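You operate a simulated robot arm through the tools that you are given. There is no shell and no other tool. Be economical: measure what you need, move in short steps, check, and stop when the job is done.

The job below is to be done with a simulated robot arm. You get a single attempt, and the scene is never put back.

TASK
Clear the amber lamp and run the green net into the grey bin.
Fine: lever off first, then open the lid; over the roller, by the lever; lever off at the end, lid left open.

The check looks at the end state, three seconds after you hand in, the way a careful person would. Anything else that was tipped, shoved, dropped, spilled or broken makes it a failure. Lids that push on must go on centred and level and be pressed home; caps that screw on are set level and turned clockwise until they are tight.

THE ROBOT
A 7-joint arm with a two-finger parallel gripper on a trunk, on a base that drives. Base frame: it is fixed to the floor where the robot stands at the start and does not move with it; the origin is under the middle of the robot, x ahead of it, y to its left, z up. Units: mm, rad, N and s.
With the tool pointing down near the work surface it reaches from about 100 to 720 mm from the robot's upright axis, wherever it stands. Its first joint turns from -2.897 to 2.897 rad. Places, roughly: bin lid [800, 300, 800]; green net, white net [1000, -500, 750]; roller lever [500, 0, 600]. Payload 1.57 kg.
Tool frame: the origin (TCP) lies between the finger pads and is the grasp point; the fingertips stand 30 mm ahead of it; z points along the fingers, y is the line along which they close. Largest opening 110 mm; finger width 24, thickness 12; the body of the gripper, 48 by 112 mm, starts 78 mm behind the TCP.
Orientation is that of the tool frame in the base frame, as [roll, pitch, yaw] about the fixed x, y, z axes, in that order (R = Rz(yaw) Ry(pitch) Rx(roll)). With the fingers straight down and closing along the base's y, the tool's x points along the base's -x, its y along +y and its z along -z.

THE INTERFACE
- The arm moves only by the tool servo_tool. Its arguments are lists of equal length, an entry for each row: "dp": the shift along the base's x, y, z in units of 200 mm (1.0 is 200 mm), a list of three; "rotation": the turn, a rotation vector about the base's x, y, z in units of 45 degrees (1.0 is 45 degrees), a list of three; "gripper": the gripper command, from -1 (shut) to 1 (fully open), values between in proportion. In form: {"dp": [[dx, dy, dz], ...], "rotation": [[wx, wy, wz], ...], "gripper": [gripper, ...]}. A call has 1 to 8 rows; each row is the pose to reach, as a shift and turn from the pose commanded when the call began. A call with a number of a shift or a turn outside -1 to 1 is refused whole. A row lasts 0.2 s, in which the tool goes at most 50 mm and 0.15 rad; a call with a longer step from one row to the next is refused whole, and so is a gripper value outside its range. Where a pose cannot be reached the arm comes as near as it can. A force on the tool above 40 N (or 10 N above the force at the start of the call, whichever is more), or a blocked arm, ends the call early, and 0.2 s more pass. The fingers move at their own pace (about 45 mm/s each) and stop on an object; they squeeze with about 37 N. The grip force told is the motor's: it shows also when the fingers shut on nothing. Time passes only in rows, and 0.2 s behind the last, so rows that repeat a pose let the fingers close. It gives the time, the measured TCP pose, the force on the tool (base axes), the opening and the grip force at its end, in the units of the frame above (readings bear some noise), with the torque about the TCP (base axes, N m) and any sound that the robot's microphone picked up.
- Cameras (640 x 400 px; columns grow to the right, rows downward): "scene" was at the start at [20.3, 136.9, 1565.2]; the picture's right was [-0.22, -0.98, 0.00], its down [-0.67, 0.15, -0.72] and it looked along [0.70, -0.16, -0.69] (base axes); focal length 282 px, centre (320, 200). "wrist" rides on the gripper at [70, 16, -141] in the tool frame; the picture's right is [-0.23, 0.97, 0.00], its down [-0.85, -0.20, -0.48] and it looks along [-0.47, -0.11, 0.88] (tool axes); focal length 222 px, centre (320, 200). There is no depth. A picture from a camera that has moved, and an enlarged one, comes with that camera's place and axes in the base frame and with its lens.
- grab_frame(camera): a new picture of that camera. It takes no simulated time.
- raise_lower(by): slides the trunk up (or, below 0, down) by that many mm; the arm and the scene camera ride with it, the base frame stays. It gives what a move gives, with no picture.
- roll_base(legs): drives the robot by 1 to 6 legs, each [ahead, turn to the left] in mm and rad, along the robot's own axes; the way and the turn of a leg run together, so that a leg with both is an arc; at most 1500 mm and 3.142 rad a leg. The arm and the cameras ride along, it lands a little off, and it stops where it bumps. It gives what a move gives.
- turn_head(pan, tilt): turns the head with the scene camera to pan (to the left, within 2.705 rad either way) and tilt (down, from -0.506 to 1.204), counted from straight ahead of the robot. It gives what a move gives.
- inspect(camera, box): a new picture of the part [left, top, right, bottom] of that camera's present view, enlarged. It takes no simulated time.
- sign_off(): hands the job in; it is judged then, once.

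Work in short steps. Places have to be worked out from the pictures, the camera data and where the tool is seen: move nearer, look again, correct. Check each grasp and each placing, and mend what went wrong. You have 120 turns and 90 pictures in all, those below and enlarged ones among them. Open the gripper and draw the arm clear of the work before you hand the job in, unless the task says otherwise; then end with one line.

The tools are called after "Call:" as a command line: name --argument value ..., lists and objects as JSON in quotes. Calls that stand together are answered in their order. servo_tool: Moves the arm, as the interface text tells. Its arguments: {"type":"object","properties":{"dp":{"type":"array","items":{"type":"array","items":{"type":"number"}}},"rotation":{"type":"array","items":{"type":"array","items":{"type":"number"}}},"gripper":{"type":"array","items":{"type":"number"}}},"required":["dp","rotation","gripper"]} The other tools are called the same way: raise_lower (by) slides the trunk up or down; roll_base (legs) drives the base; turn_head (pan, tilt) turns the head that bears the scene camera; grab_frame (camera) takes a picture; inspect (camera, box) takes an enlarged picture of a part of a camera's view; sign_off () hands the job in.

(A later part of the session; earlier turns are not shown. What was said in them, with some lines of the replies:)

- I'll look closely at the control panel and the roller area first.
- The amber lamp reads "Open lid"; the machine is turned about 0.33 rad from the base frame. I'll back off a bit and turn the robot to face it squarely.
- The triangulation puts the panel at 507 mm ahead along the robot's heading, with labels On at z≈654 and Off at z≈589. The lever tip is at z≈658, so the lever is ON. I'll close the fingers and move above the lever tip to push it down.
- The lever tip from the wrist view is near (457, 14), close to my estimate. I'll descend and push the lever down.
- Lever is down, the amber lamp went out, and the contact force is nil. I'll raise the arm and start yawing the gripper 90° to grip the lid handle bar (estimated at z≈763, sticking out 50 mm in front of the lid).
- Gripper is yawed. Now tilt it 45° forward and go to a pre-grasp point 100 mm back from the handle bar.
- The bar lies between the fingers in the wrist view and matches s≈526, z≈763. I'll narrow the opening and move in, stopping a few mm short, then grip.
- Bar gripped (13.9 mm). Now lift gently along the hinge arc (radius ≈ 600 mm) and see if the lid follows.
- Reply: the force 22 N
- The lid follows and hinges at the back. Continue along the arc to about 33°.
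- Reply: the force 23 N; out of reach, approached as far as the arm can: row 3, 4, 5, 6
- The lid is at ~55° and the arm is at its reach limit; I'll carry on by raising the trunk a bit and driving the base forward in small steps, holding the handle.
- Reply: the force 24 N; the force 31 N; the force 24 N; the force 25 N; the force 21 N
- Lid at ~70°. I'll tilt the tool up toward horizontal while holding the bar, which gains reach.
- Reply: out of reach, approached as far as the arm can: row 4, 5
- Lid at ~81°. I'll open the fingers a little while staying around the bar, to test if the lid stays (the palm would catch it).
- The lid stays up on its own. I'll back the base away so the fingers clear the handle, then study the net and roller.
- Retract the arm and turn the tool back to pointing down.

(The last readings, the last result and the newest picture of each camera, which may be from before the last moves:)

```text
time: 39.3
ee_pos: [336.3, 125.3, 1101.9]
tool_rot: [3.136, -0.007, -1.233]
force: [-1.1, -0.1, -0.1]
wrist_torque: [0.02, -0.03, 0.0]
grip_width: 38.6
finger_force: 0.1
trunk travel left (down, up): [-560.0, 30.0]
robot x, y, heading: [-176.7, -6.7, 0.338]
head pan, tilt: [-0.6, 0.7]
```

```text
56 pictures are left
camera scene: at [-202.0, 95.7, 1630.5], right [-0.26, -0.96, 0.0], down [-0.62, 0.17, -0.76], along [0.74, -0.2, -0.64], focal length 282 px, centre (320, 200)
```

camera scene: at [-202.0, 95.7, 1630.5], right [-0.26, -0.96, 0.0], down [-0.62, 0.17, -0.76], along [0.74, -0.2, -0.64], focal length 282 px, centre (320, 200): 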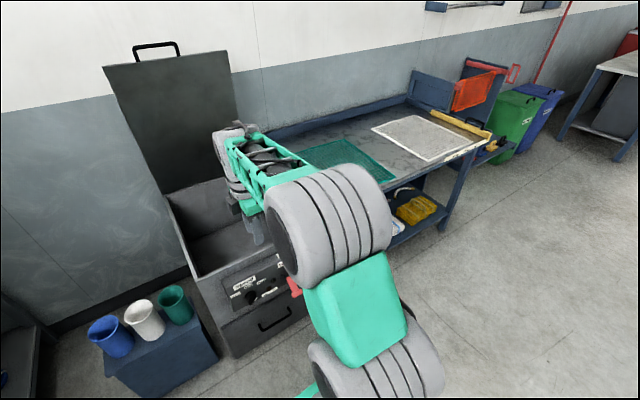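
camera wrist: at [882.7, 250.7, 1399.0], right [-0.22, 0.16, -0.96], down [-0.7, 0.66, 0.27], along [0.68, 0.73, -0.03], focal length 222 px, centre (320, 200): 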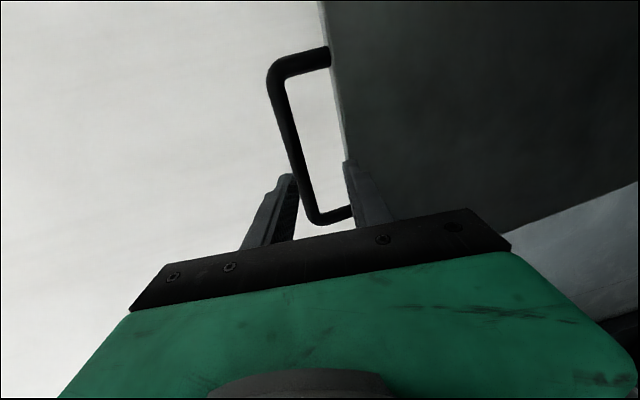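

Now drive sideways so the robot stands in front of the roller/net gap: turn right, advance, turn back left, advance.

Call:
roll_base --legs '[[0, -1.571], [434, 0], [0, 1.571], [230, 0]]'

Call:
turn_head --pan 0.1 --tilt 0.85

Call:
grab_frame --camera "scene"

Call:
grab_frame --camera "wrist"

```text
time: 50.8
ee_pos: [707.6, -185.1, 1102.3]
tool_rot: [3.137, -0.007, -1.217]
force: [-0.3, -0.5, -0.6]
wrist_torque: [0.01, -0.02, 0.02]
grip_width: 38.5
finger_force: 0.1
trunk travel left (down, up): [-560.0, 30.0]
robot x, y, heading: [197.1, -327.1, 0.356]
head pan, tilt: [-0.6, 0.7]
```

```text
time: 51.9
ee_pos: [707.3, -185.4, 1101.4]
tool_rot: [3.138, -0.008, -1.217]
force: [0.3, -0.4, 0.2]
wrist_torque: [-0.01, -0.01, 0.01]
grip_width: 38.3
finger_force: 0.0
trunk travel left (down, up): [-560.0, 30.0]
robot x, y, heading: [198.4, -326.7, 0.352]
head pan, tilt: [0.099, 0.85]
```

```text
55 pictures are left
camera scene: at [157.4, -169.3, 1618.2], right [0.43, -0.9, 0.0], down [-0.68, -0.33, -0.66], along [0.59, 0.29, -0.75], focal length 282 px, centre (320, 200)
```

scene: 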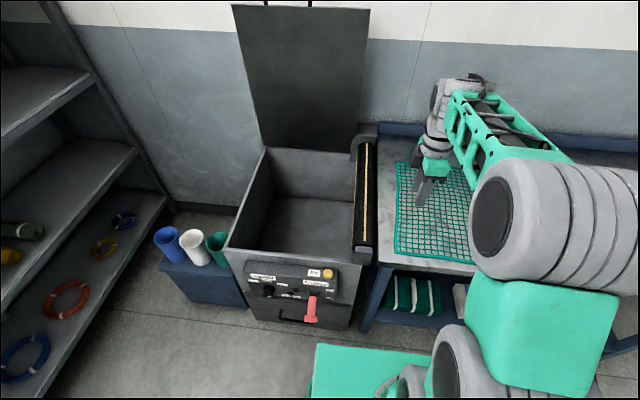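

```text
54 pictures are left
camera wrist: at [714.8, -256.4, 1243.5], right [-0.99, -0.12, 0.0], down [-0.11, 0.88, 0.47], along [-0.06, 0.47, -0.88], focal length 222 px, centre (320, 200)
```

wrist: 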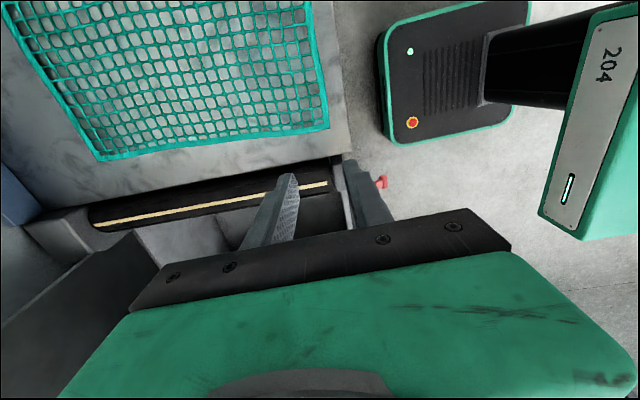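

I've triangulated: table/net at z≈818, net's left edge from (s587,l−404) to (s1035,l−434), roller axis at l≈−310 with top z≈850. I'll drive forward 100 mm and yaw the gripper back so it closes across the net edge.

Call:
roll_base --legs '[[100, -0.012]]'

Call:
servo_tool --dp '[[0, 0, -0.07], [0, 0, -0.14], [0, 0, -0.2], [0, 0, -0.25], [0, 0, -0.3], [0, 0, -0.3], [0, 0, -0.3]]' --rotation '[[0, 0, -0.17], [0, 0, -0.34], [0, 0, -0.51], [0, 0, -0.68], [0, 0, -0.85], [0, 0, -1.0], [0, 0, -1.0]]' --gripper '[-0.3, -0.3, -0.3, -0.3, -0.3, -0.3, -0.3]'

Call:
servo_tool --dp '[[0, 0, 0], [0, 0, 0], [0, 0, 0], [0, 0, 0], [0, 0, 0], [0, 0, 0], [0, 0, 0]]' --rotation '[[0, 0, -0.17], [0, 0, -0.34], [0, 0, -0.51], [0, 0, -0.68], [0, 0, -0.85], [0, 0, -1.0], [0, 0, -1.0]]' --gripper '[-0.3, -0.3, -0.3, -0.3, -0.3, -0.3, -0.3]'

Call:
grab_frame --camera "wrist"

```text
time: 53.0
ee_pos: [804.6, -157.7, 1101.1]
tool_rot: [3.137, -0.007, -1.229]
force: [-0.2, 0.4, -0.2]
wrist_torque: [0.0, 0.06, 0.01]
grip_width: 38.6
finger_force: 0.0
trunk travel left (down, up): [-560.0, 30.0]
robot x, y, heading: [290.0, -291.9, 0.336]
head pan, tilt: [0.099, 0.85]
```

```text
time: 54.6
ee_pos: [802.4, -156.9, 1041.5]
tool_rot: [3.137, -0.008, -2.015]
force: [-0.6, -0.1, -0.1]
wrist_torque: [0.02, 0.03, -0.03]
grip_width: 38.6
finger_force: 0.2
trunk travel left (down, up): [-560.0, 30.0]
robot x, y, heading: [291.7, -294.2, 0.341]
head pan, tilt: [0.099, 0.85]
```

```text
time: 56.2
ee_pos: [803.7, -158.0, 1041.9]
tool_rot: [3.138, -0.007, -2.802]
force: [-0.5, 0.0, 0.2]
wrist_torque: [0.0, -0.01, -0.01]
grip_width: 38.5
finger_force: 0.1
trunk travel left (down, up): [-560.0, 30.0]
robot x, y, heading: [290.6, -294.9, 0.335]
head pan, tilt: [0.099, 0.85]
```

```text
53 pictures are left
camera wrist: at [732.5, -167.3, 1183.1], right [-0.11, 0.99, 0.0], down [0.88, 0.1, 0.47], along [0.47, 0.05, -0.88], focal length 222 px, centre (320, 200)
```

wrist: 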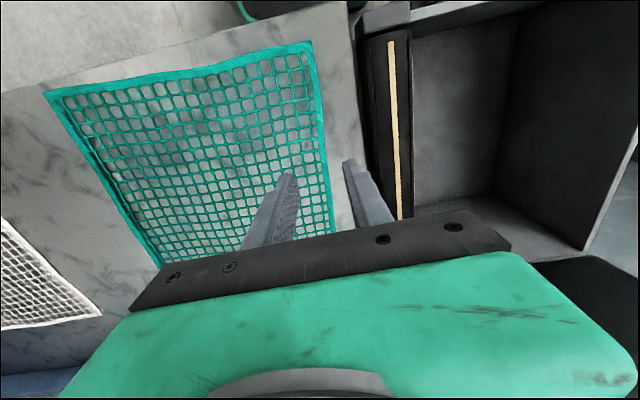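

Gripper is aligned over the net's left edge. Move to the edge's middle and lower to just above the net.

Call:
servo_tool --dp '[[0.12, 0.03, -0.12], [0.25, 0.06, -0.25], [0.37, 0.09, -0.38], [0.49, 0.12, -0.5], [0.49, 0.12, -0.62], [0.49, 0.12, -0.74], [0.49, 0.12, -0.74]]' --rotation '[[0, 0, 0], [0, 0, 0], [0, 0, 0], [0, 0, 0], [0, 0, 0], [0, 0, 0], [0, 0, 0]]' --gripper '[-0.3, -0.3, -0.3, -0.3, -0.3, -0.3, -0.3]'

Call:
grab_frame --camera "wrist"

Call:
inspect --camera "scene" --box '[320, 110, 560, 290]'

```text
time: 57.8
ee_pos: [902.9, -132.9, 891.7]
tool_rot: [3.139, -0.008, -2.801]
force: [-0.3, -0.1, -0.6]
wrist_torque: [-0.02, 0.0, 0.02]
grip_width: 38.4
finger_force: 0.1
trunk travel left (down, up): [-560.0, 30.0]
robot x, y, heading: [292.0, -294.3, 0.338]
head pan, tilt: [0.099, 0.85]
```

```text
52 pictures are left
camera wrist: at [831.2, -142.0, 1033.4], right [-0.11, 0.99, 0.0], down [0.88, 0.1, 0.47], along [0.47, 0.06, -0.88], focal length 222 px, centre (320, 200)
```

wrist: 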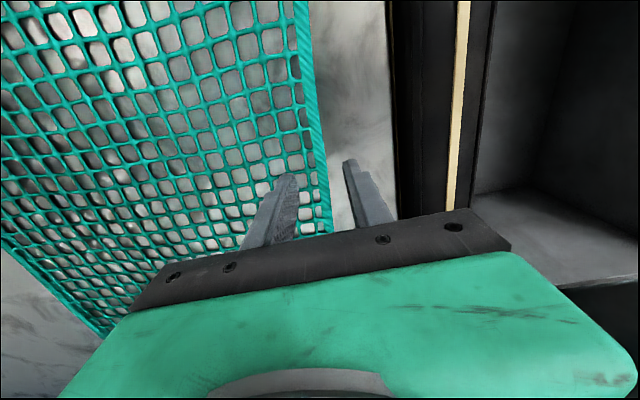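

```text
2.22 times, centred on (440, 200) of scene
camera zoom: at [255.1, -134.6, 1618.2], right [0.42, -0.91, 0.0], down [-0.68, -0.32, -0.66], along [0.6, 0.28, -0.75], focal length 627 px, centre (53, 200)
```

zoom: 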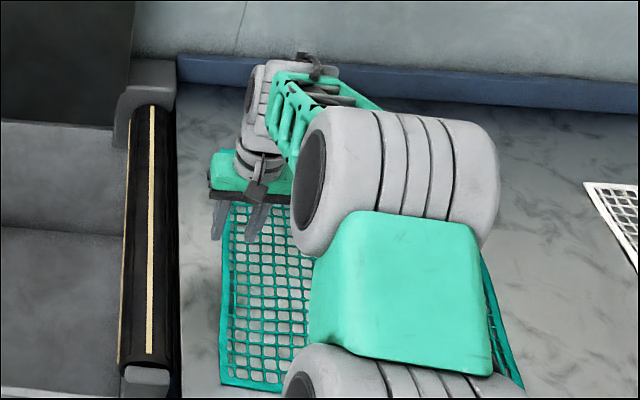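

Call:
servo_tool --dp '[[0.006, -0.019, -0.08], [0.006, -0.019, -0.14], [0.006, -0.019, -0.18], [0.006, -0.019, -0.2], [0.006, -0.019, -0.215]]' --rotation '[[0, 0, 0], [0, 0, 0], [0, 0, 0], [0, 0, 0], [0, 0, 0]]' --gripper '[-0.3, -0.3, -0.3, -0.3, -0.3]'

Call:
inspect --camera "wrist" --box '[220, 100, 420, 240]'

```text
time: 59.0
ee_pos: [902.0, -137.4, 852.2]
tool_rot: [3.138, -0.005, -2.8]
force: [-3.1, -1.0, 11.3]
wrist_torque: [-0.22, -0.02, -0.11]
grip_width: 38.2
finger_force: 0.1
trunk travel left (down, up): [-560.0, 30.0]
robot x, y, heading: [290.3, -293.7, 0.341]
head pan, tilt: [0.099, 0.85]
```

```text
2.86 times, centred on (320, 170) of wrist
camera zoom: at [831.6, -146.7, 993.7], right [-0.11, 0.99, 0.0], down [0.88, 0.1, 0.47], along [0.47, 0.06, -0.88], focal length 635 px, centre (320, 286)
```

zoom: 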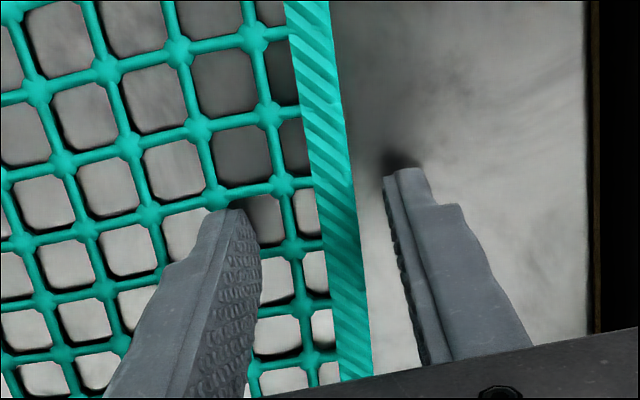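

Fingertips touch the table on both sides of the edge rope (11 N). Closing on it.

Call:
servo_tool --dp '[[0, 0, 0], [0, 0, 0], [0, 0, 0], [0, 0, 0]]' --rotation '[[0, 0, 0], [0, 0, 0], [0, 0, 0], [0, 0, 0]]' --gripper '[-1, -1, -1, -1]'

Call:
inspect --camera "wrist" --box '[220, 100, 420, 240]'

```text
time: 60.0
ee_pos: [902.1, -138.4, 852.7]
tool_rot: [3.138, -0.005, -2.798]
force: [-0.9, 3.6, 20.6]
wrist_torque: [-0.03, -0.03, -0.04]
grip_width: 13.1
finger_force: 29.8
trunk travel left (down, up): [-560.0, 30.0]
robot x, y, heading: [290.6, -294.5, 0.339]
head pan, tilt: [0.099, 0.85]
```

```text
2.86 times, centred on (320, 170) of wrist
camera zoom: at [831.2, -145.9, 993.7], right [-0.11, 0.99, 0.0], down [0.87, 0.1, 0.47], along [0.47, 0.06, -0.88], focal length 635 px, centre (320, 286)
```

zoom: 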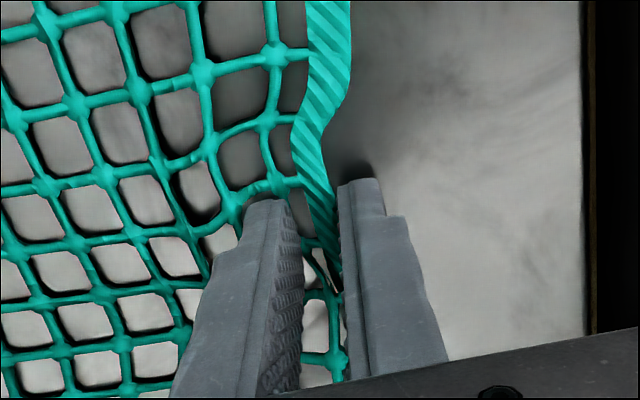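

Rope gripped (13 mm). Lift it and carry it leftward towards the roller.

Call:
servo_tool --dp '[[0, 0, 0.12], [-0.02, 0.06, 0.24], [-0.055, 0.155, 0.34], [-0.09, 0.26, 0.42], [-0.13, 0.37, 0.48], [-0.17, 0.49, 0.5], [-0.217, 0.6125, 0.5]]' --rotation '[[0, 0, 0], [0, 0, 0], [0, 0, 0], [0, 0, 0], [0, 0, 0], [0, 0, 0], [0, 0, 0]]' --gripper '[-1, -1, -1, -1, -1, -1, -1]'

Call:
grab_frame --camera "scene"

Call:
grab_frame --camera "wrist"

```text
time: 61.6
ee_pos: [857.3, -15.9, 951.3]
tool_rot: [3.139, -0.006, -2.799]
force: [0.5, -0.2, -0.3]
wrist_torque: [0.0, 0.02, 0.03]
grip_width: 4.0
finger_force: 24.9
trunk travel left (down, up): [-560.0, 30.0]
robot x, y, heading: [293.9, -296.1, 0.335]
head pan, tilt: [0.099, 0.85]
```

```text
48 pictures are left
camera scene: at [254.8, -134.4, 1618.2], right [0.42, -0.91, 0.0], down [-0.68, -0.32, -0.66], along [0.6, 0.28, -0.75], focal length 282 px, centre (320, 200)
```

scene: 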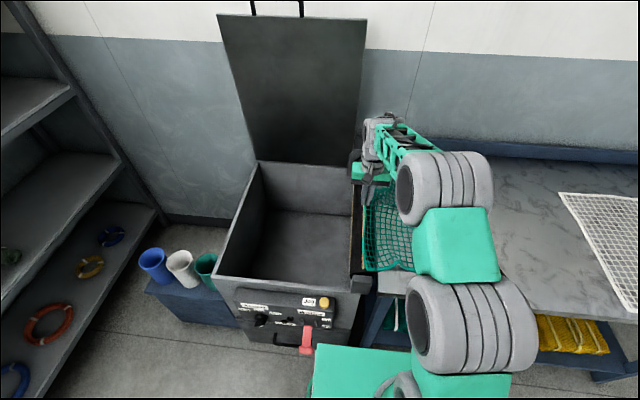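

```text
47 pictures are left
camera wrist: at [786.6, -25.1, 1092.6], right [-0.11, 0.99, 0.0], down [0.88, 0.1, 0.47], along [0.47, 0.06, -0.88], focal length 222 px, centre (320, 200)
```

wrist: 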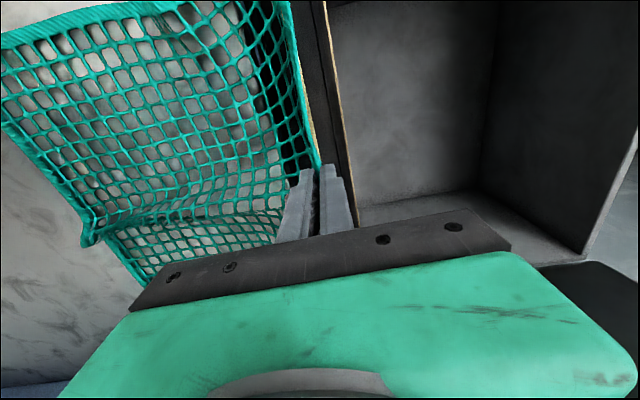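

The edge is held and following. Continue over the roller to about 130 mm past its axis, then lower slightly into the bin.

Call:
servo_tool --dp '[[-0.04, 0.11, 0], [-0.08, 0.23, 0], [-0.125, 0.35, 0], [-0.165, 0.47, 0], [-0.21, 0.59, 0], [-0.25, 0.707, 0], [-0.25, 0.707, -0.15], [-0.25, 0.707, -0.3]]' --rotation '[[0, 0, 0], [0, 0, 0], [0, 0, 0], [0, 0, 0], [0, 0, 0], [0, 0, 0], [0, 0, 0], [0, 0, 0]]' --gripper '[-1, -1, -1, -1, -1, -1, -1, -1]'

Call:
grab_frame --camera "scene"

Call:
grab_frame --camera "wrist"

```text
time: 63.4
ee_pos: [811.0, 127.8, 890.1]
tool_rot: [3.137, -0.008, -2.801]
force: [0.1, 0.8, -0.5]
wrist_torque: [0.03, 0.02, 0.0]
grip_width: 3.7
finger_force: 24.5
trunk travel left (down, up): [-560.0, 30.0]
robot x, y, heading: [296.6, -292.6, 0.334]
head pan, tilt: [0.099, 0.85]
```

```text
46 pictures are left
camera scene: at [255.1, -134.5, 1618.3], right [0.42, -0.91, 0.0], down [-0.68, -0.32, -0.66], along [0.6, 0.28, -0.75], focal length 282 px, centre (320, 200)
```

scene: 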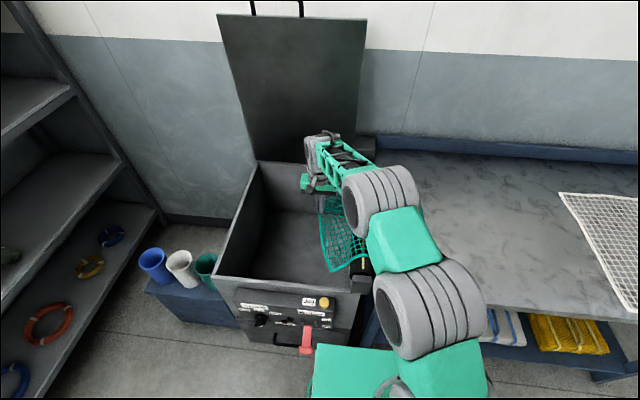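

```text
45 pictures are left
camera wrist: at [739.3, 118.4, 1031.8], right [-0.11, 0.99, 0.0], down [0.88, 0.1, 0.47], along [0.47, 0.06, -0.88], focal length 222 px, centre (320, 200)
```

wrist: 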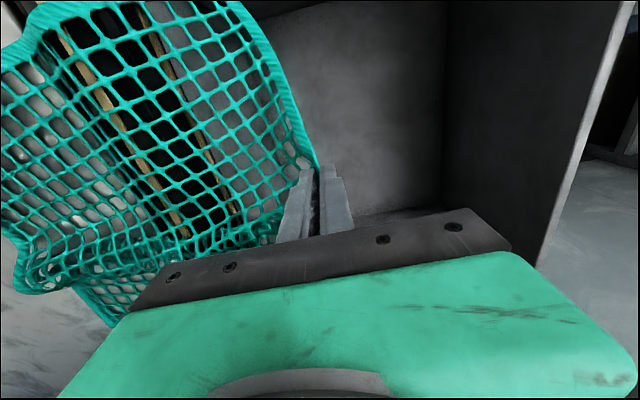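

The net drapes over the roller into the bin. Lower a bit more and release, then check it stays.

Call:
servo_tool --dp '[[0, 0, -0.12], [0, 0, -0.25], [0, 0, -0.35], [0, 0, -0.35], [0, 0, -0.35], [0, 0, -0.35], [0, 0, -0.35]]' --rotation '[[0, 0, 0], [0, 0, 0], [0, 0, 0], [0, 0, 0], [0, 0, 0], [0, 0, 0], [0, 0, 0]]' --gripper '[-1, -1, -1, -1, -0.5, 0, 0]'

Call:
grab_frame --camera "wrist"

```text
time: 65.0
ee_pos: [810.0, 125.5, 819.3]
tool_rot: [3.138, -0.007, -2.799]
force: [-0.3, -0.5, -0.1]
wrist_torque: [-0.02, -0.03, 0.03]
grip_width: 55.0
finger_force: 0.0
trunk travel left (down, up): [-560.0, 30.0]
robot x, y, heading: [291.2, -290.9, 0.337]
head pan, tilt: [0.099, 0.85]
```

```text
44 pictures are left
camera wrist: at [740.0, 117.5, 961.7], right [-0.11, 0.99, 0.0], down [0.88, 0.1, 0.47], along [0.47, 0.06, -0.88], focal length 222 px, centre (320, 200)
```

wrist: 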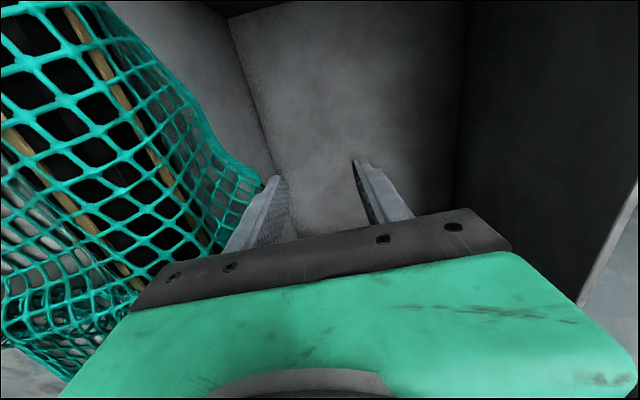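

Released; shift left away from the net, then raise clear.

Call:
servo_tool --dp '[[-0.07, 0.19, 0], [-0.1, 0.28, 0], [-0.1, 0.28, 0.2], [-0.1, 0.28, 0.4], [-0.1, 0.28, 0.6], [-0.1, 0.28, 0.8], [-0.1, 0.28, 1.0]]' --rotation '[[0, 0, 0], [0, 0, 0], [0, 0, 0], [0, 0, 0], [0, 0, 0], [0, 0, 0], [0, 0, 0]]' --gripper '[0, 0, 0, 0, 0, 0, 0]'

Call:
grab_frame --camera "scene"

Call:
grab_frame --camera "wrist"

```text
time: 66.6
ee_pos: [788.2, 183.9, 1019.1]
tool_rot: [3.139, -0.009, -2.799]
force: [0.0, -1.3, 0.2]
wrist_torque: [-0.02, 0.03, -0.01]
grip_width: 54.9
finger_force: 0.0
trunk travel left (down, up): [-560.0, 30.0]
robot x, y, heading: [292.8, -294.5, 0.338]
head pan, tilt: [0.099, 0.85]
```

```text
43 pictures are left
camera scene: at [254.6, -134.7, 1618.2], right [0.42, -0.91, 0.0], down [-0.68, -0.32, -0.66], along [0.6, 0.28, -0.75], focal length 282 px, centre (320, 200)
```

scene: 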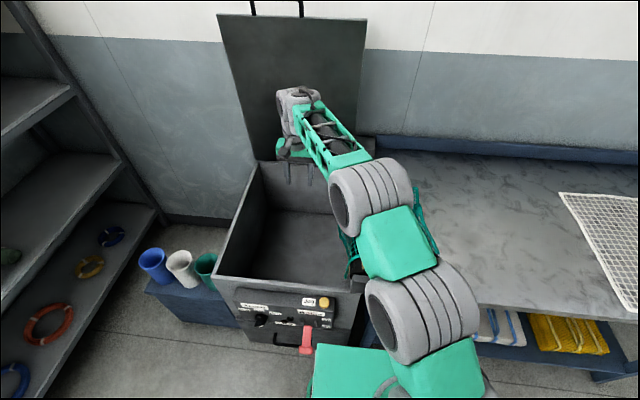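

```text
42 pictures are left
camera wrist: at [717.7, 174.7, 1161.3], right [-0.11, 0.99, 0.0], down [0.88, 0.1, 0.47], along [0.47, 0.06, -0.88], focal length 222 px, centre (320, 200)
```

wrist: 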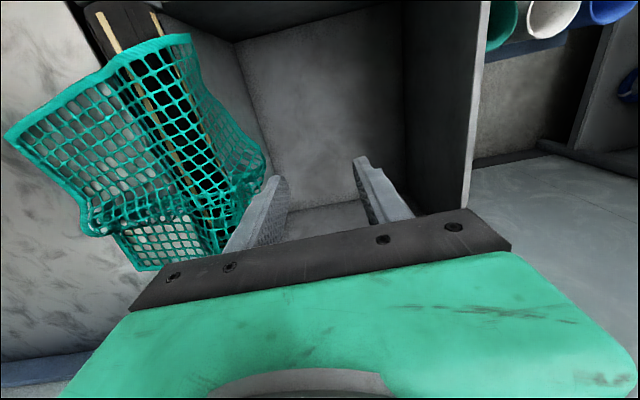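

The net holds draped over the roller. Now back the robot up to have room to work the lever with a horizontal tool.

Call:
roll_base --legs '[[-380, 0]]'

Call:
servo_tool --dp '[[0, 0, 0], [0, 0, 0], [0, 0, 0], [0, 0, 0], [0, 0, 0], [0, 0, 0], [0, 0, 0]]' --rotation '[[0, 0, 0.17], [0, 0, 0.34], [0, 0, 0.51], [0, 0, 0.68], [0, 0, 0.85], [0, 0, 1.0], [0, 0, 1.0]]' --gripper '[-1, -1, -1, -1, -1, -1, -1]'

Call:
servo_tool --dp '[[0, 0, 0], [0, 0, 0], [0, 0, 0], [0, 0, 0], [0, 0, 0], [0, 0, 0], [0, 0, 0]]' --rotation '[[0, 0, 0.17], [0, 0, 0.34], [0, 0, 0.51], [0, 0, 0.68], [0, 0, 0.85], [0, 0, 1.0], [0, 0, 1.0]]' --gripper '[-1, -1, -1, -1, -1, -1, -1]'

Call:
grab_frame --camera "scene"

```text
time: 69.0
ee_pos: [432.6, 57.3, 1019.1]
tool_rot: [3.138, -0.008, -2.802]
force: [-0.1, -1.2, 0.3]
wrist_torque: [-0.02, -0.02, -0.02]
grip_width: 55.0
finger_force: 0.0
trunk travel left (down, up): [-560.0, 30.0]
robot x, y, heading: [-67.2, -417.2, 0.332]
head pan, tilt: [0.099, 0.85]
```

```text
time: 70.6
ee_pos: [431.8, 57.6, 1018.4]
tool_rot: [3.137, -0.007, -2.015]
force: [-0.2, 0.4, -0.3]
wrist_torque: [-0.02, 0.0, 0.02]
grip_width: 0.2
finger_force: 20.9
trunk travel left (down, up): [-560.0, 30.0]
robot x, y, heading: [-64.2, -419.6, 0.332]
head pan, tilt: [0.099, 0.85]
```

```text
time: 72.2
ee_pos: [433.0, 56.4, 1019.0]
tool_rot: [3.138, -0.008, -1.23]
force: [0.3, 0.5, -0.1]
wrist_torque: [-0.03, 0.03, 0.0]
grip_width: 0.0
finger_force: 21.0
trunk travel left (down, up): [-560.0, 30.0]
robot x, y, heading: [-65.9, -418.8, 0.334]
head pan, tilt: [0.099, 0.85]
```

```text
41 pictures are left
camera scene: at [-101.9, -258.9, 1618.2], right [0.42, -0.91, 0.0], down [-0.68, -0.32, -0.66], along [0.6, 0.28, -0.75], focal length 282 px, centre (320, 200)
```

scene: 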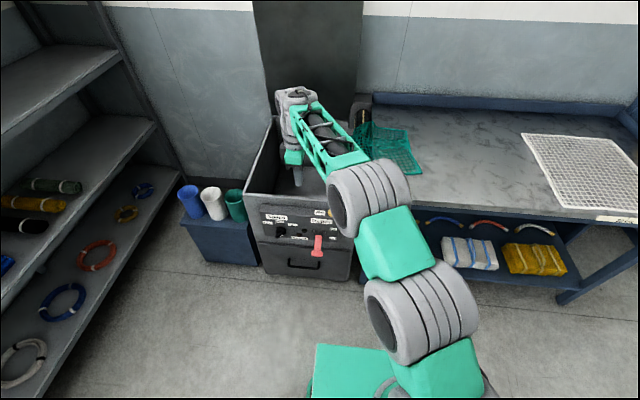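

Call:
servo_tool --dp '[[-0.05, -0.035, 0], [-0.1, -0.07, -0.1], [-0.15, -0.105, -0.2], [-0.2, -0.14, -0.3], [-0.25, -0.175, -0.4], [-0.285, -0.2126, -0.5]]' --rotation '[[0.0557, -0.157, 0], [0.111, -0.314, 0], [0.167, -0.471, 0], [0.223, -0.628, 0], [0.279, -0.785, 0], [0.3344, -0.9424, 0]]' --gripper '[-1, -1, -1, -1, -1, -1]'

Call:
servo_tool --dp '[[-0.05, -0.035, 0], [-0.1, -0.07, -0.1], [-0.15, -0.105, -0.2], [-0.2, -0.14, -0.3], [-0.25, -0.175, -0.4], [-0.285, -0.2126, -0.5]]' --rotation '[[0.0557, -0.157, 0], [0.111, -0.314, 0], [0.167, -0.471, 0], [0.223, -0.628, 0], [0.279, -0.785, 0], [0.3344, -0.9424, 0]]' --gripper '[-1, -1, -1, -1, -1, -1]'

Call:
raise_lower --by -280

Call:
grab_frame --camera "scene"

Call:
grab_frame --camera "wrist"

```text
time: 73.6
ee_pos: [375.2, 13.8, 920.4]
tool_rot: [-2.357, -0.006, -1.235]
force: [-0.1, -0.5, 0.4]
wrist_torque: [0.0, -0.01, -0.04]
grip_width: 0.0
finger_force: 21.5
trunk travel left (down, up): [-560.0, 30.0]
robot x, y, heading: [-68.6, -415.7, 0.333]
head pan, tilt: [0.099, 0.85]
```

```text
time: 75.0
ee_pos: [320.3, -24.4, 820.9]
tool_rot: [-1.612, 0.004, -1.234]
force: [1.0, 0.6, 0.2]
wrist_torque: [0.01, -0.01, -0.02]
grip_width: 0.0
finger_force: 21.5
out of reach, approached as far as the arm can: row 6
trunk travel left (down, up): [-560.0, 30.0]
robot x, y, heading: [-68.7, -419.5, 0.339]
head pan, tilt: [0.099, 0.85]
```

```text
time: 77.9
ee_pos: [320.8, -23.7, 540.5]
tool_rot: [-1.612, 0.002, -1.235]
force: [-0.1, 0.1, 0.1]
wrist_torque: [-0.02, -0.02, -0.02]
grip_width: 0.0
finger_force: 21.2
trunk travel left (down, up): [-280.0, 310.0]
robot x, y, heading: [-63.8, -417.2, 0.336]
head pan, tilt: [0.099, 0.85]
```

```text
40 pictures are left
camera scene: at [-101.9, -259.0, 1338.3], right [0.42, -0.91, 0.0], down [-0.68, -0.32, -0.66], along [0.6, 0.28, -0.75], focal length 282 px, centre (320, 200)
```

scene: 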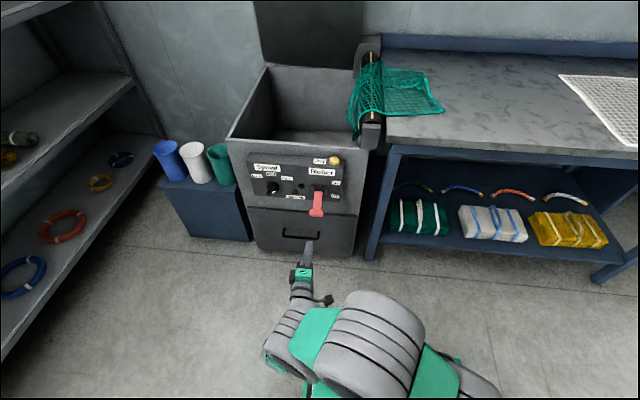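

```text
39 pictures are left
camera wrist: at [209.5, -137.1, 529.6], right [-0.11, 0.2, -0.97], down [-0.72, 0.65, 0.22], along [0.68, 0.73, 0.07], focal length 222 px, centre (320, 200)
```

wrist: 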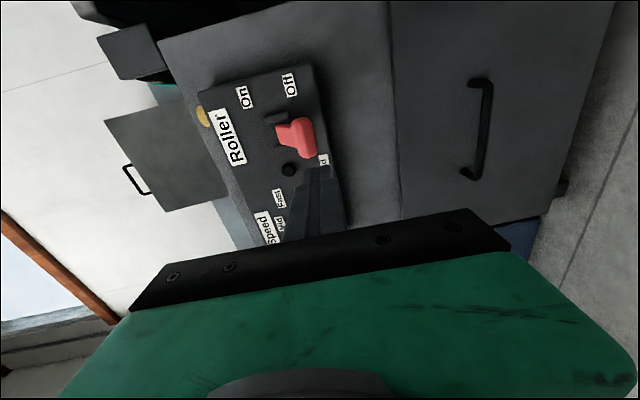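

The lever's T-bar is now around s≈465, l≈−141, z≈555. I'll slip the closed fingers beneath it.

Call:
servo_tool --dp '[[0, 0, -0.13], [0.15, 0.04, -0.13], [0.3, 0.08, -0.13], [0.45, 0.12, -0.13], [0.6, 0.165, -0.13], [0.72, 0.2, -0.13], [0.72, 0.2, -0.13]]' --rotation '[[0, 0, 0], [0, 0, 0], [0, 0, 0], [0, 0, 0], [0, 0, 0], [0, 0, 0], [0, 0, 0]]' --gripper '[-1, -1, -1, -1, -1, -1, -1]'

Call:
grab_frame --camera "wrist"

Call:
inspect --camera "scene" --box '[220, 130, 400, 260]'

```text
time: 79.5
ee_pos: [465.5, 16.9, 514.7]
tool_rot: [-1.612, 0.002, -1.236]
force: [-0.2, -0.2, -0.6]
wrist_torque: [-0.05, -0.01, -0.03]
grip_width: 0.0
finger_force: 21.0
trunk travel left (down, up): [-280.0, 310.0]
robot x, y, heading: [-66.9, -418.2, 0.331]
head pan, tilt: [0.099, 0.85]
```

```text
38 pictures are left
camera wrist: at [353.6, -95.7, 503.6], right [-0.11, 0.2, -0.97], down [-0.72, 0.65, 0.22], along [0.68, 0.73, 0.07], focal length 222 px, centre (320, 200)
```

wrist: 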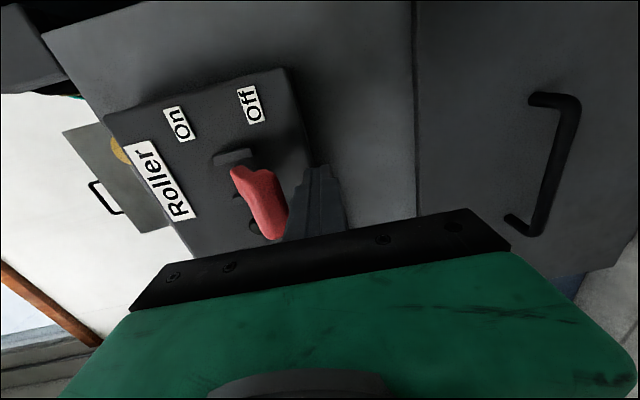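

```text
3.08 times, centred on (310, 195) of scene
camera zoom: at [-101.9, -258.9, 1338.2], right [0.42, -0.91, 0.0], down [-0.68, -0.32, -0.66], along [0.6, 0.28, -0.75], focal length 868 px, centre (351, 215)
```

zoom: 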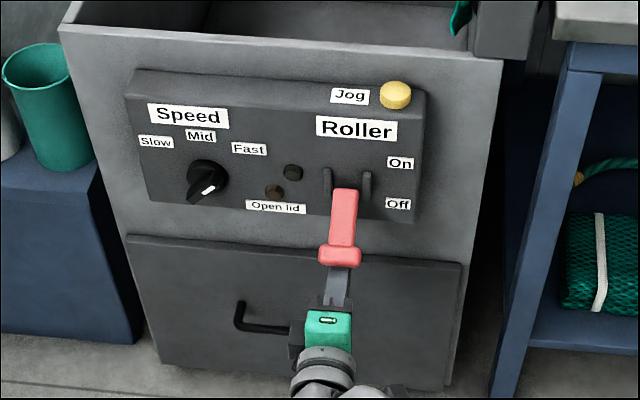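

The fingers are right under the lever. Lift it to On.

Call:
servo_tool --dp '[[0, 0, 0.1], [0, 0, 0.2], [0, 0, 0.3], [0, 0, 0.4], [0, 0, 0.48], [0, 0, 0.55], [0, 0, 0.6]]' --rotation '[[0, 0, 0], [0, 0, 0], [0, 0, 0], [0, 0, 0], [0, 0, 0], [0, 0, 0], [0, 0, 0]]' --gripper '[-1, -1, -1, -1, -1, -1, -1]'

Call:
grab_frame --camera "scene"

Call:
inspect --camera "scene" --box '[220, 130, 400, 260]'

```text
time: 80.7
ee_pos: [461.9, 11.8, 599.9]
tool_rot: [-1.638, -0.002, -1.234]
force: [-6.1, -2.8, -7.1]
wrist_torque: [0.04, 0.16, -0.08]
grip_width: 0.0
finger_force: 21.4
trunk travel left (down, up): [-280.0, 310.0]
robot x, y, heading: [-67.6, -417.9, 0.332]
head pan, tilt: [0.099, 0.85]
stopped in row 6: the force on the tool passed its limit (the readings are from after the stop); the commanded pose is now the measured one
```

```text
36 pictures are left
camera scene: at [-101.9, -258.6, 1338.3], right [0.42, -0.91, 0.0], down [-0.68, -0.32, -0.66], along [0.6, 0.28, -0.75], focal length 282 px, centre (320, 200)
```

scene: 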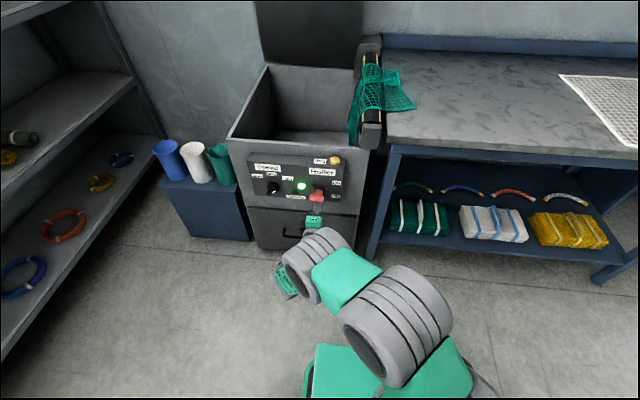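

```text
3.08 times, centred on (310, 195) of scene
camera zoom: at [-101.9, -258.6, 1338.3], right [0.42, -0.91, 0.0], down [-0.68, -0.32, -0.66], along [0.6, 0.28, -0.75], focal length 868 px, centre (351, 215)
```

zoom: 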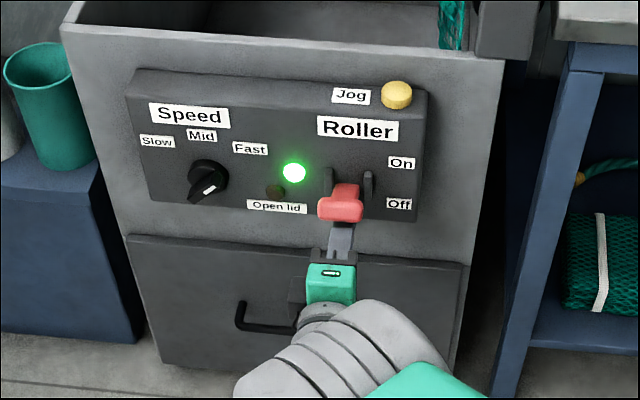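

Green lamp lit: the roller runs and the net is moving. I'll back the fingers out and watch.

Call:
servo_tool --dp '[[0, 0, -0.08], [-0.1, -0.035, -0.1], [-0.3, -0.107, -0.1], [-0.5, -0.177, -0.1], [-0.66, -0.234, -0.1]]' --rotation '[[0, 0, 0], [0, 0, 0], [0, 0, 0], [0, 0, 0], [0, 0, 0]]' --gripper '[-1, -1, -1, -1, -1]'

Call:
inspect --camera "scene" --box '[220, 30, 440, 230]'

```text
time: 81.9
ee_pos: [331.1, -34.3, 580.3]
tool_rot: [-1.631, 0.001, -1.233]
force: [-0.3, -0.2, -0.6]
wrist_torque: [0.0, -0.01, 0.01]
grip_width: 0.0
finger_force: 21.2
trunk travel left (down, up): [-280.0, 310.0]
robot x, y, heading: [-67.0, -419.2, 0.338]
head pan, tilt: [0.099, 0.85]
```

```text
2.00 times, centred on (330, 130) of scene
camera zoom: at [-101.7, -258.7, 1338.2], right [0.42, -0.91, 0.0], down [-0.68, -0.32, -0.66], along [0.6, 0.28, -0.75], focal length 564 px, centre (300, 340)
```

zoom: 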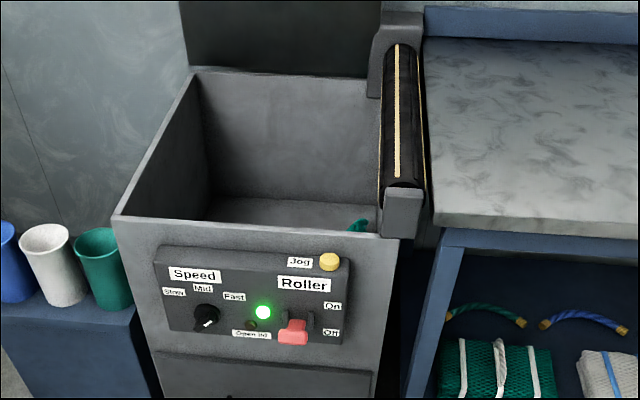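

The net has gone fully over the roller into the bin. Now raise the tool above the lever to push it off.

Call:
servo_tool --dp '[[0, 0, 0.22], [0, 0, 0.44], [0, 0, 0.66], [0.15, 0.053, 0.72], [0.3, 0.106, 0.72], [0.45, 0.16, 0.72], [0.6, 0.213, 0.72], [0.66, 0.235, 0.72]]' --rotation '[[0, 0, 0], [0, 0, 0], [0, 0, 0], [0, 0, 0], [0, 0, 0], [0, 0, 0], [0, 0, 0], [0, 0, 0]]' --gripper '[-1, -1, -1, -1, -1, -1, -1, -1]'

Call:
inspect --camera "scene" --box '[220, 100, 400, 240]'

Call:
grab_frame --camera "wrist"

```text
time: 83.7
ee_pos: [464.1, 13.8, 725.2]
tool_rot: [-1.634, -0.001, -1.233]
force: [0.3, 0.6, -0.2]
wrist_torque: [0.01, 0.01, 0.02]
grip_width: 0.0
finger_force: 21.6
trunk travel left (down, up): [-280.0, 310.0]
robot x, y, heading: [-65.9, -419.7, 0.334]
head pan, tilt: [0.099, 0.85]
```

```text
2.86 times, centred on (310, 170) of scene
camera zoom: at [-102.0, -258.9, 1338.2], right [0.42, -0.91, 0.0], down [-0.68, -0.32, -0.66], along [0.6, 0.28, -0.75], focal length 806 px, centre (349, 286)
```

zoom: 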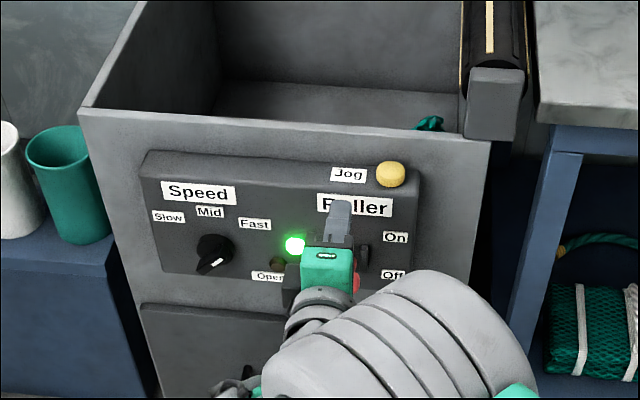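

```text
32 pictures are left
camera wrist: at [351.9, -99.6, 717.4], right [-0.13, 0.19, -0.97], down [-0.72, 0.65, 0.23], along [0.68, 0.73, 0.05], focal length 222 px, centre (320, 200)
```

wrist: 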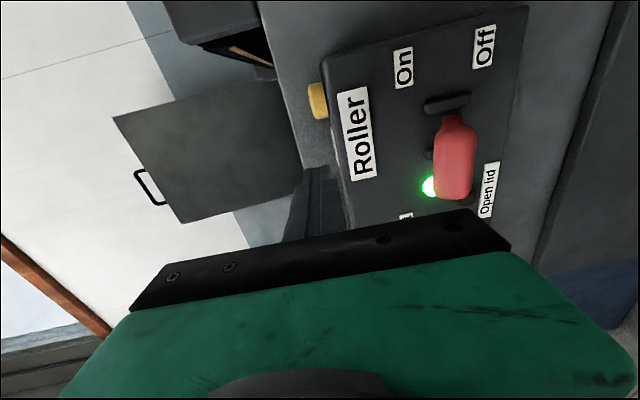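

Fingers are above the T-bar. Push down to Off.

Call:
servo_tool --dp '[[0.013, -0.038, -0.1], [0.013, -0.038, -0.2], [0.013, -0.038, -0.3], [0.013, -0.038, -0.4], [0.013, -0.038, -0.5], [0.013, -0.038, -0.6], [0.013, -0.038, -0.66]]' --rotation '[[0, 0, 0], [0, 0, 0], [0, 0, 0], [0, 0, 0], [0, 0, 0], [0, 0, 0], [0, 0, 0]]' --gripper '[-1, -1, -1, -1, -1, -1, -1]'

Call:
inspect --camera "scene" --box '[220, 100, 400, 240]'

```text
time: 84.8
ee_pos: [461.9, 4.3, 647.7]
tool_rot: [-1.624, -0.007, -1.23]
force: [-26.8, -17.3, 17.4]
wrist_torque: [-0.4, 0.48, -0.16]
grip_width: 0.0
finger_force: 21.8
trunk travel left (down, up): [-280.0, 310.0]
robot x, y, heading: [-67.2, -422.1, 0.337]
head pan, tilt: [0.099, 0.85]
stopped in row 5: the force on the tool passed its limit (the readings are from after the stop); the commanded pose is now the measured one
```

```text
2.86 times, centred on (310, 170) of scene
camera zoom: at [-105.9, -261.5, 1338.7], right [0.42, -0.91, 0.0], down [-0.68, -0.32, -0.66], along [0.6, 0.28, -0.75], focal length 806 px, centre (349, 286)
```

zoom: 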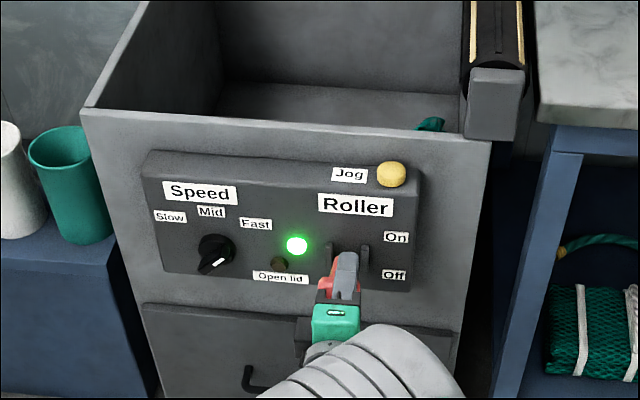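

The fingertip pressed too near the pivot (leverage too small). Raise, draw back 35 mm so it presses on the T-bar itself, and push again.

Call:
servo_tool --dp '[[0, 0, 0.1], [0, 0, 0.25], [-0.08, -0.03, 0.35], [-0.165, -0.058, 0.35], [-0.165, -0.058, 0.35]]' --rotation '[[0, 0, 0], [0, 0, 0], [0, 0, 0], [0, 0, 0], [0, 0, 0]]' --gripper '[-1, -1, -1, -1, -1]'

Call:
grab_frame --camera "wrist"

```text
time: 86.0
ee_pos: [429.6, -5.0, 714.1]
tool_rot: [-1.629, -0.006, -1.23]
force: [0.4, 0.0, -0.5]
wrist_torque: [0.0, 0.03, 0.0]
grip_width: 0.0
finger_force: 21.4
trunk travel left (down, up): [-280.0, 310.0]
robot x, y, heading: [-65.2, -414.7, 0.336]
head pan, tilt: [0.099, 0.85]
```

```text
30 pictures are left
camera wrist: at [317.5, -118.6, 707.1], right [-0.13, 0.19, -0.97], down [-0.72, 0.65, 0.22], along [0.68, 0.73, 0.06], focal length 222 px, centre (320, 200)
```

wrist: 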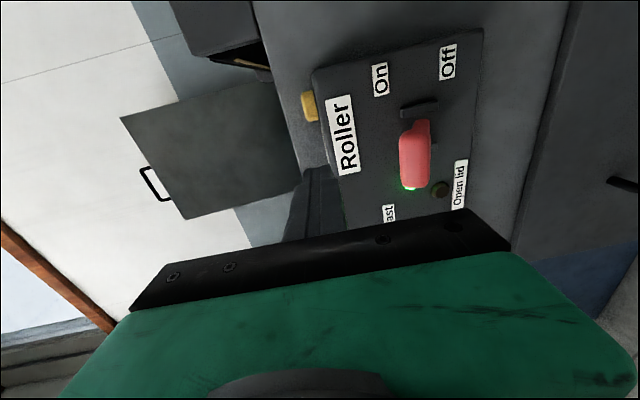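

Call:
servo_tool --dp '[[0.042, 0.015, -0.1], [0.042, 0.015, -0.2], [0.042, 0.015, -0.3], [0.042, 0.015, -0.4], [0.042, 0.015, -0.5], [0.042, 0.015, -0.58], [0.042, 0.015, -0.65]]' --rotation '[[0, 0, 0], [0, 0, 0], [0, 0, 0], [0, 0, 0], [0, 0, 0], [0, 0, 0], [0, 0, 0]]' --gripper '[-1, -1, -1, -1, -1, -1, -1]'

Call:
inspect --camera "scene" --box '[220, 100, 400, 240]'

```text
time: 87.6
ee_pos: [439.1, -3.7, 585.8]
tool_rot: [-1.63, -0.005, -1.23]
force: [-0.1, -0.6, 0.1]
wrist_torque: [-0.04, 0.02, 0.01]
grip_width: 0.0
finger_force: 21.7
trunk travel left (down, up): [-280.0, 310.0]
robot x, y, heading: [-66.6, -418.1, 0.332]
head pan, tilt: [0.099, 0.85]
```

```text
2.86 times, centred on (310, 170) of scene
camera zoom: at [-102.5, -259.2, 1338.3], right [0.42, -0.91, 0.0], down [-0.68, -0.32, -0.66], along [0.6, 0.28, -0.75], focal length 806 px, centre (349, 286)
```

zoom: 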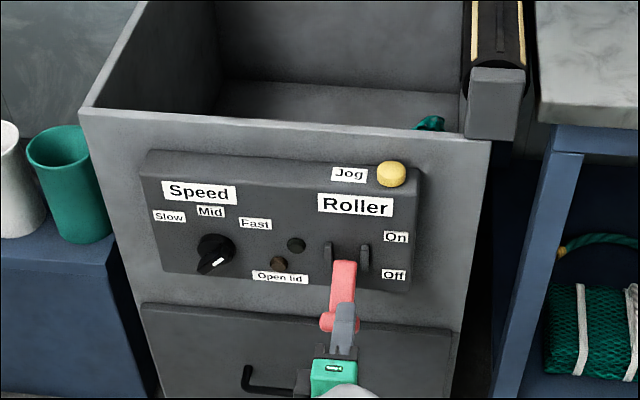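

Lever is Off and both lamps are out. Draw the arm back, raise the trunk and check the net inside the bin.

Call:
servo_tool --dp '[[0, 0, 0.04], [-0.2, -0.07, 0.05], [-0.4, -0.14, 0.05], [-0.6, -0.21, 0.05], [-0.75, -0.265, 0.05]]' --rotation '[[0, 0, 0], [0, 0, 0], [0, 0, 0], [0, 0, 0], [0, 0, 0]]' --gripper '[-1, -1, -1, -1, 0]'

Call:
raise_lower --by 300

Call:
turn_head --pan 0.2 --tilt 0.75

Call:
grab_frame --camera "scene"

```text
time: 88.8
ee_pos: [288.5, -55.7, 597.6]
tool_rot: [-1.634, -0.003, -1.23]
force: [0.6, 0.1, 0.1]
wrist_torque: [-0.01, 0.0, 0.02]
grip_width: 31.8
finger_force: 0.1
trunk travel left (down, up): [-280.0, 310.0]
robot x, y, heading: [-67.5, -419.6, 0.332]
head pan, tilt: [0.099, 0.85]
```

```text
time: 91.8
ee_pos: [289.0, -55.4, 896.1]
tool_rot: [-1.636, -0.005, -1.231]
force: [-0.6, -0.4, 0.1]
wrist_torque: [0.01, 0.0, 0.01]
grip_width: 54.9
finger_force: 0.1
trunk travel left (down, up): [-580.0, 10.0]
robot x, y, heading: [-65.3, -415.5, 0.333]
head pan, tilt: [0.099, 0.85]
```

```text
time: 92.5
ee_pos: [290.7, -56.5, 896.6]
tool_rot: [-1.634, -0.007, -1.23]
force: [0.7, 0.5, -0.3]
wrist_torque: [-0.04, -0.01, 0.0]
grip_width: 54.9
finger_force: 0.1
trunk travel left (down, up): [-580.0, 10.0]
robot x, y, heading: [-60.0, -418.4, 0.335]
head pan, tilt: [0.201, 0.75]
```

```text
28 pictures are left
camera scene: at [-102.2, -249.8, 1646.2], right [0.51, -0.86, 0.0], down [-0.59, -0.35, -0.73], along [0.63, 0.37, -0.68], focal length 282 px, centre (320, 200)
```

scene: 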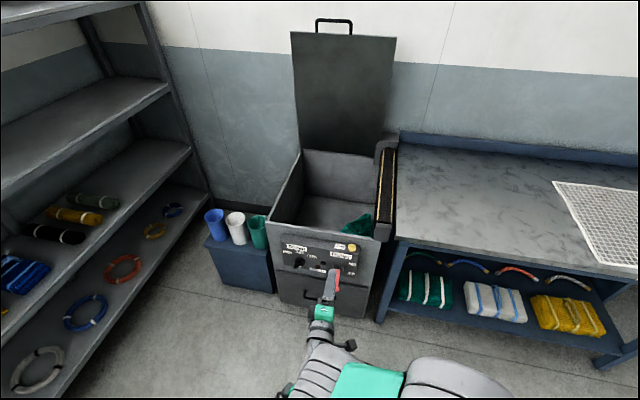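

Call:
inspect --camera "scene" --box '[260, 120, 440, 310]'

```text
2.11 times, centred on (350, 215) of scene
camera zoom: at [-102.2, -249.8, 1646.2], right [0.51, -0.86, 0.0], down [-0.59, -0.35, -0.73], along [0.63, 0.37, -0.68], focal length 594 px, centre (257, 168)
```

zoom: 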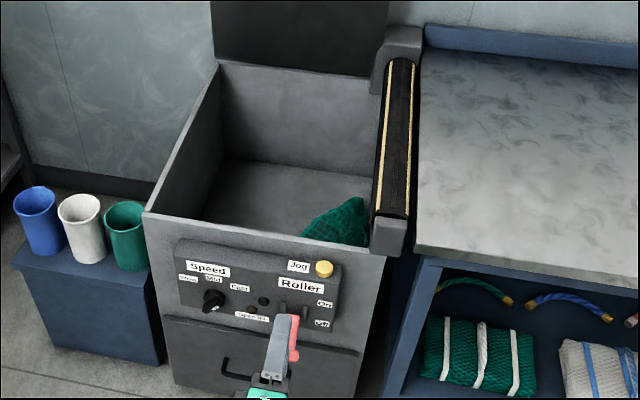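

The net is fully on the bin floor, off the roller. The lever is Off, both lamps are dark, the lid stands open, and the arm is clear with the gripper open.

Call:
sign_off

```text
The job is handed in.
```

The green net went over the roller into the grey bin, run by the lever; the amber lamp is out, the lever is off and the lid is left open.
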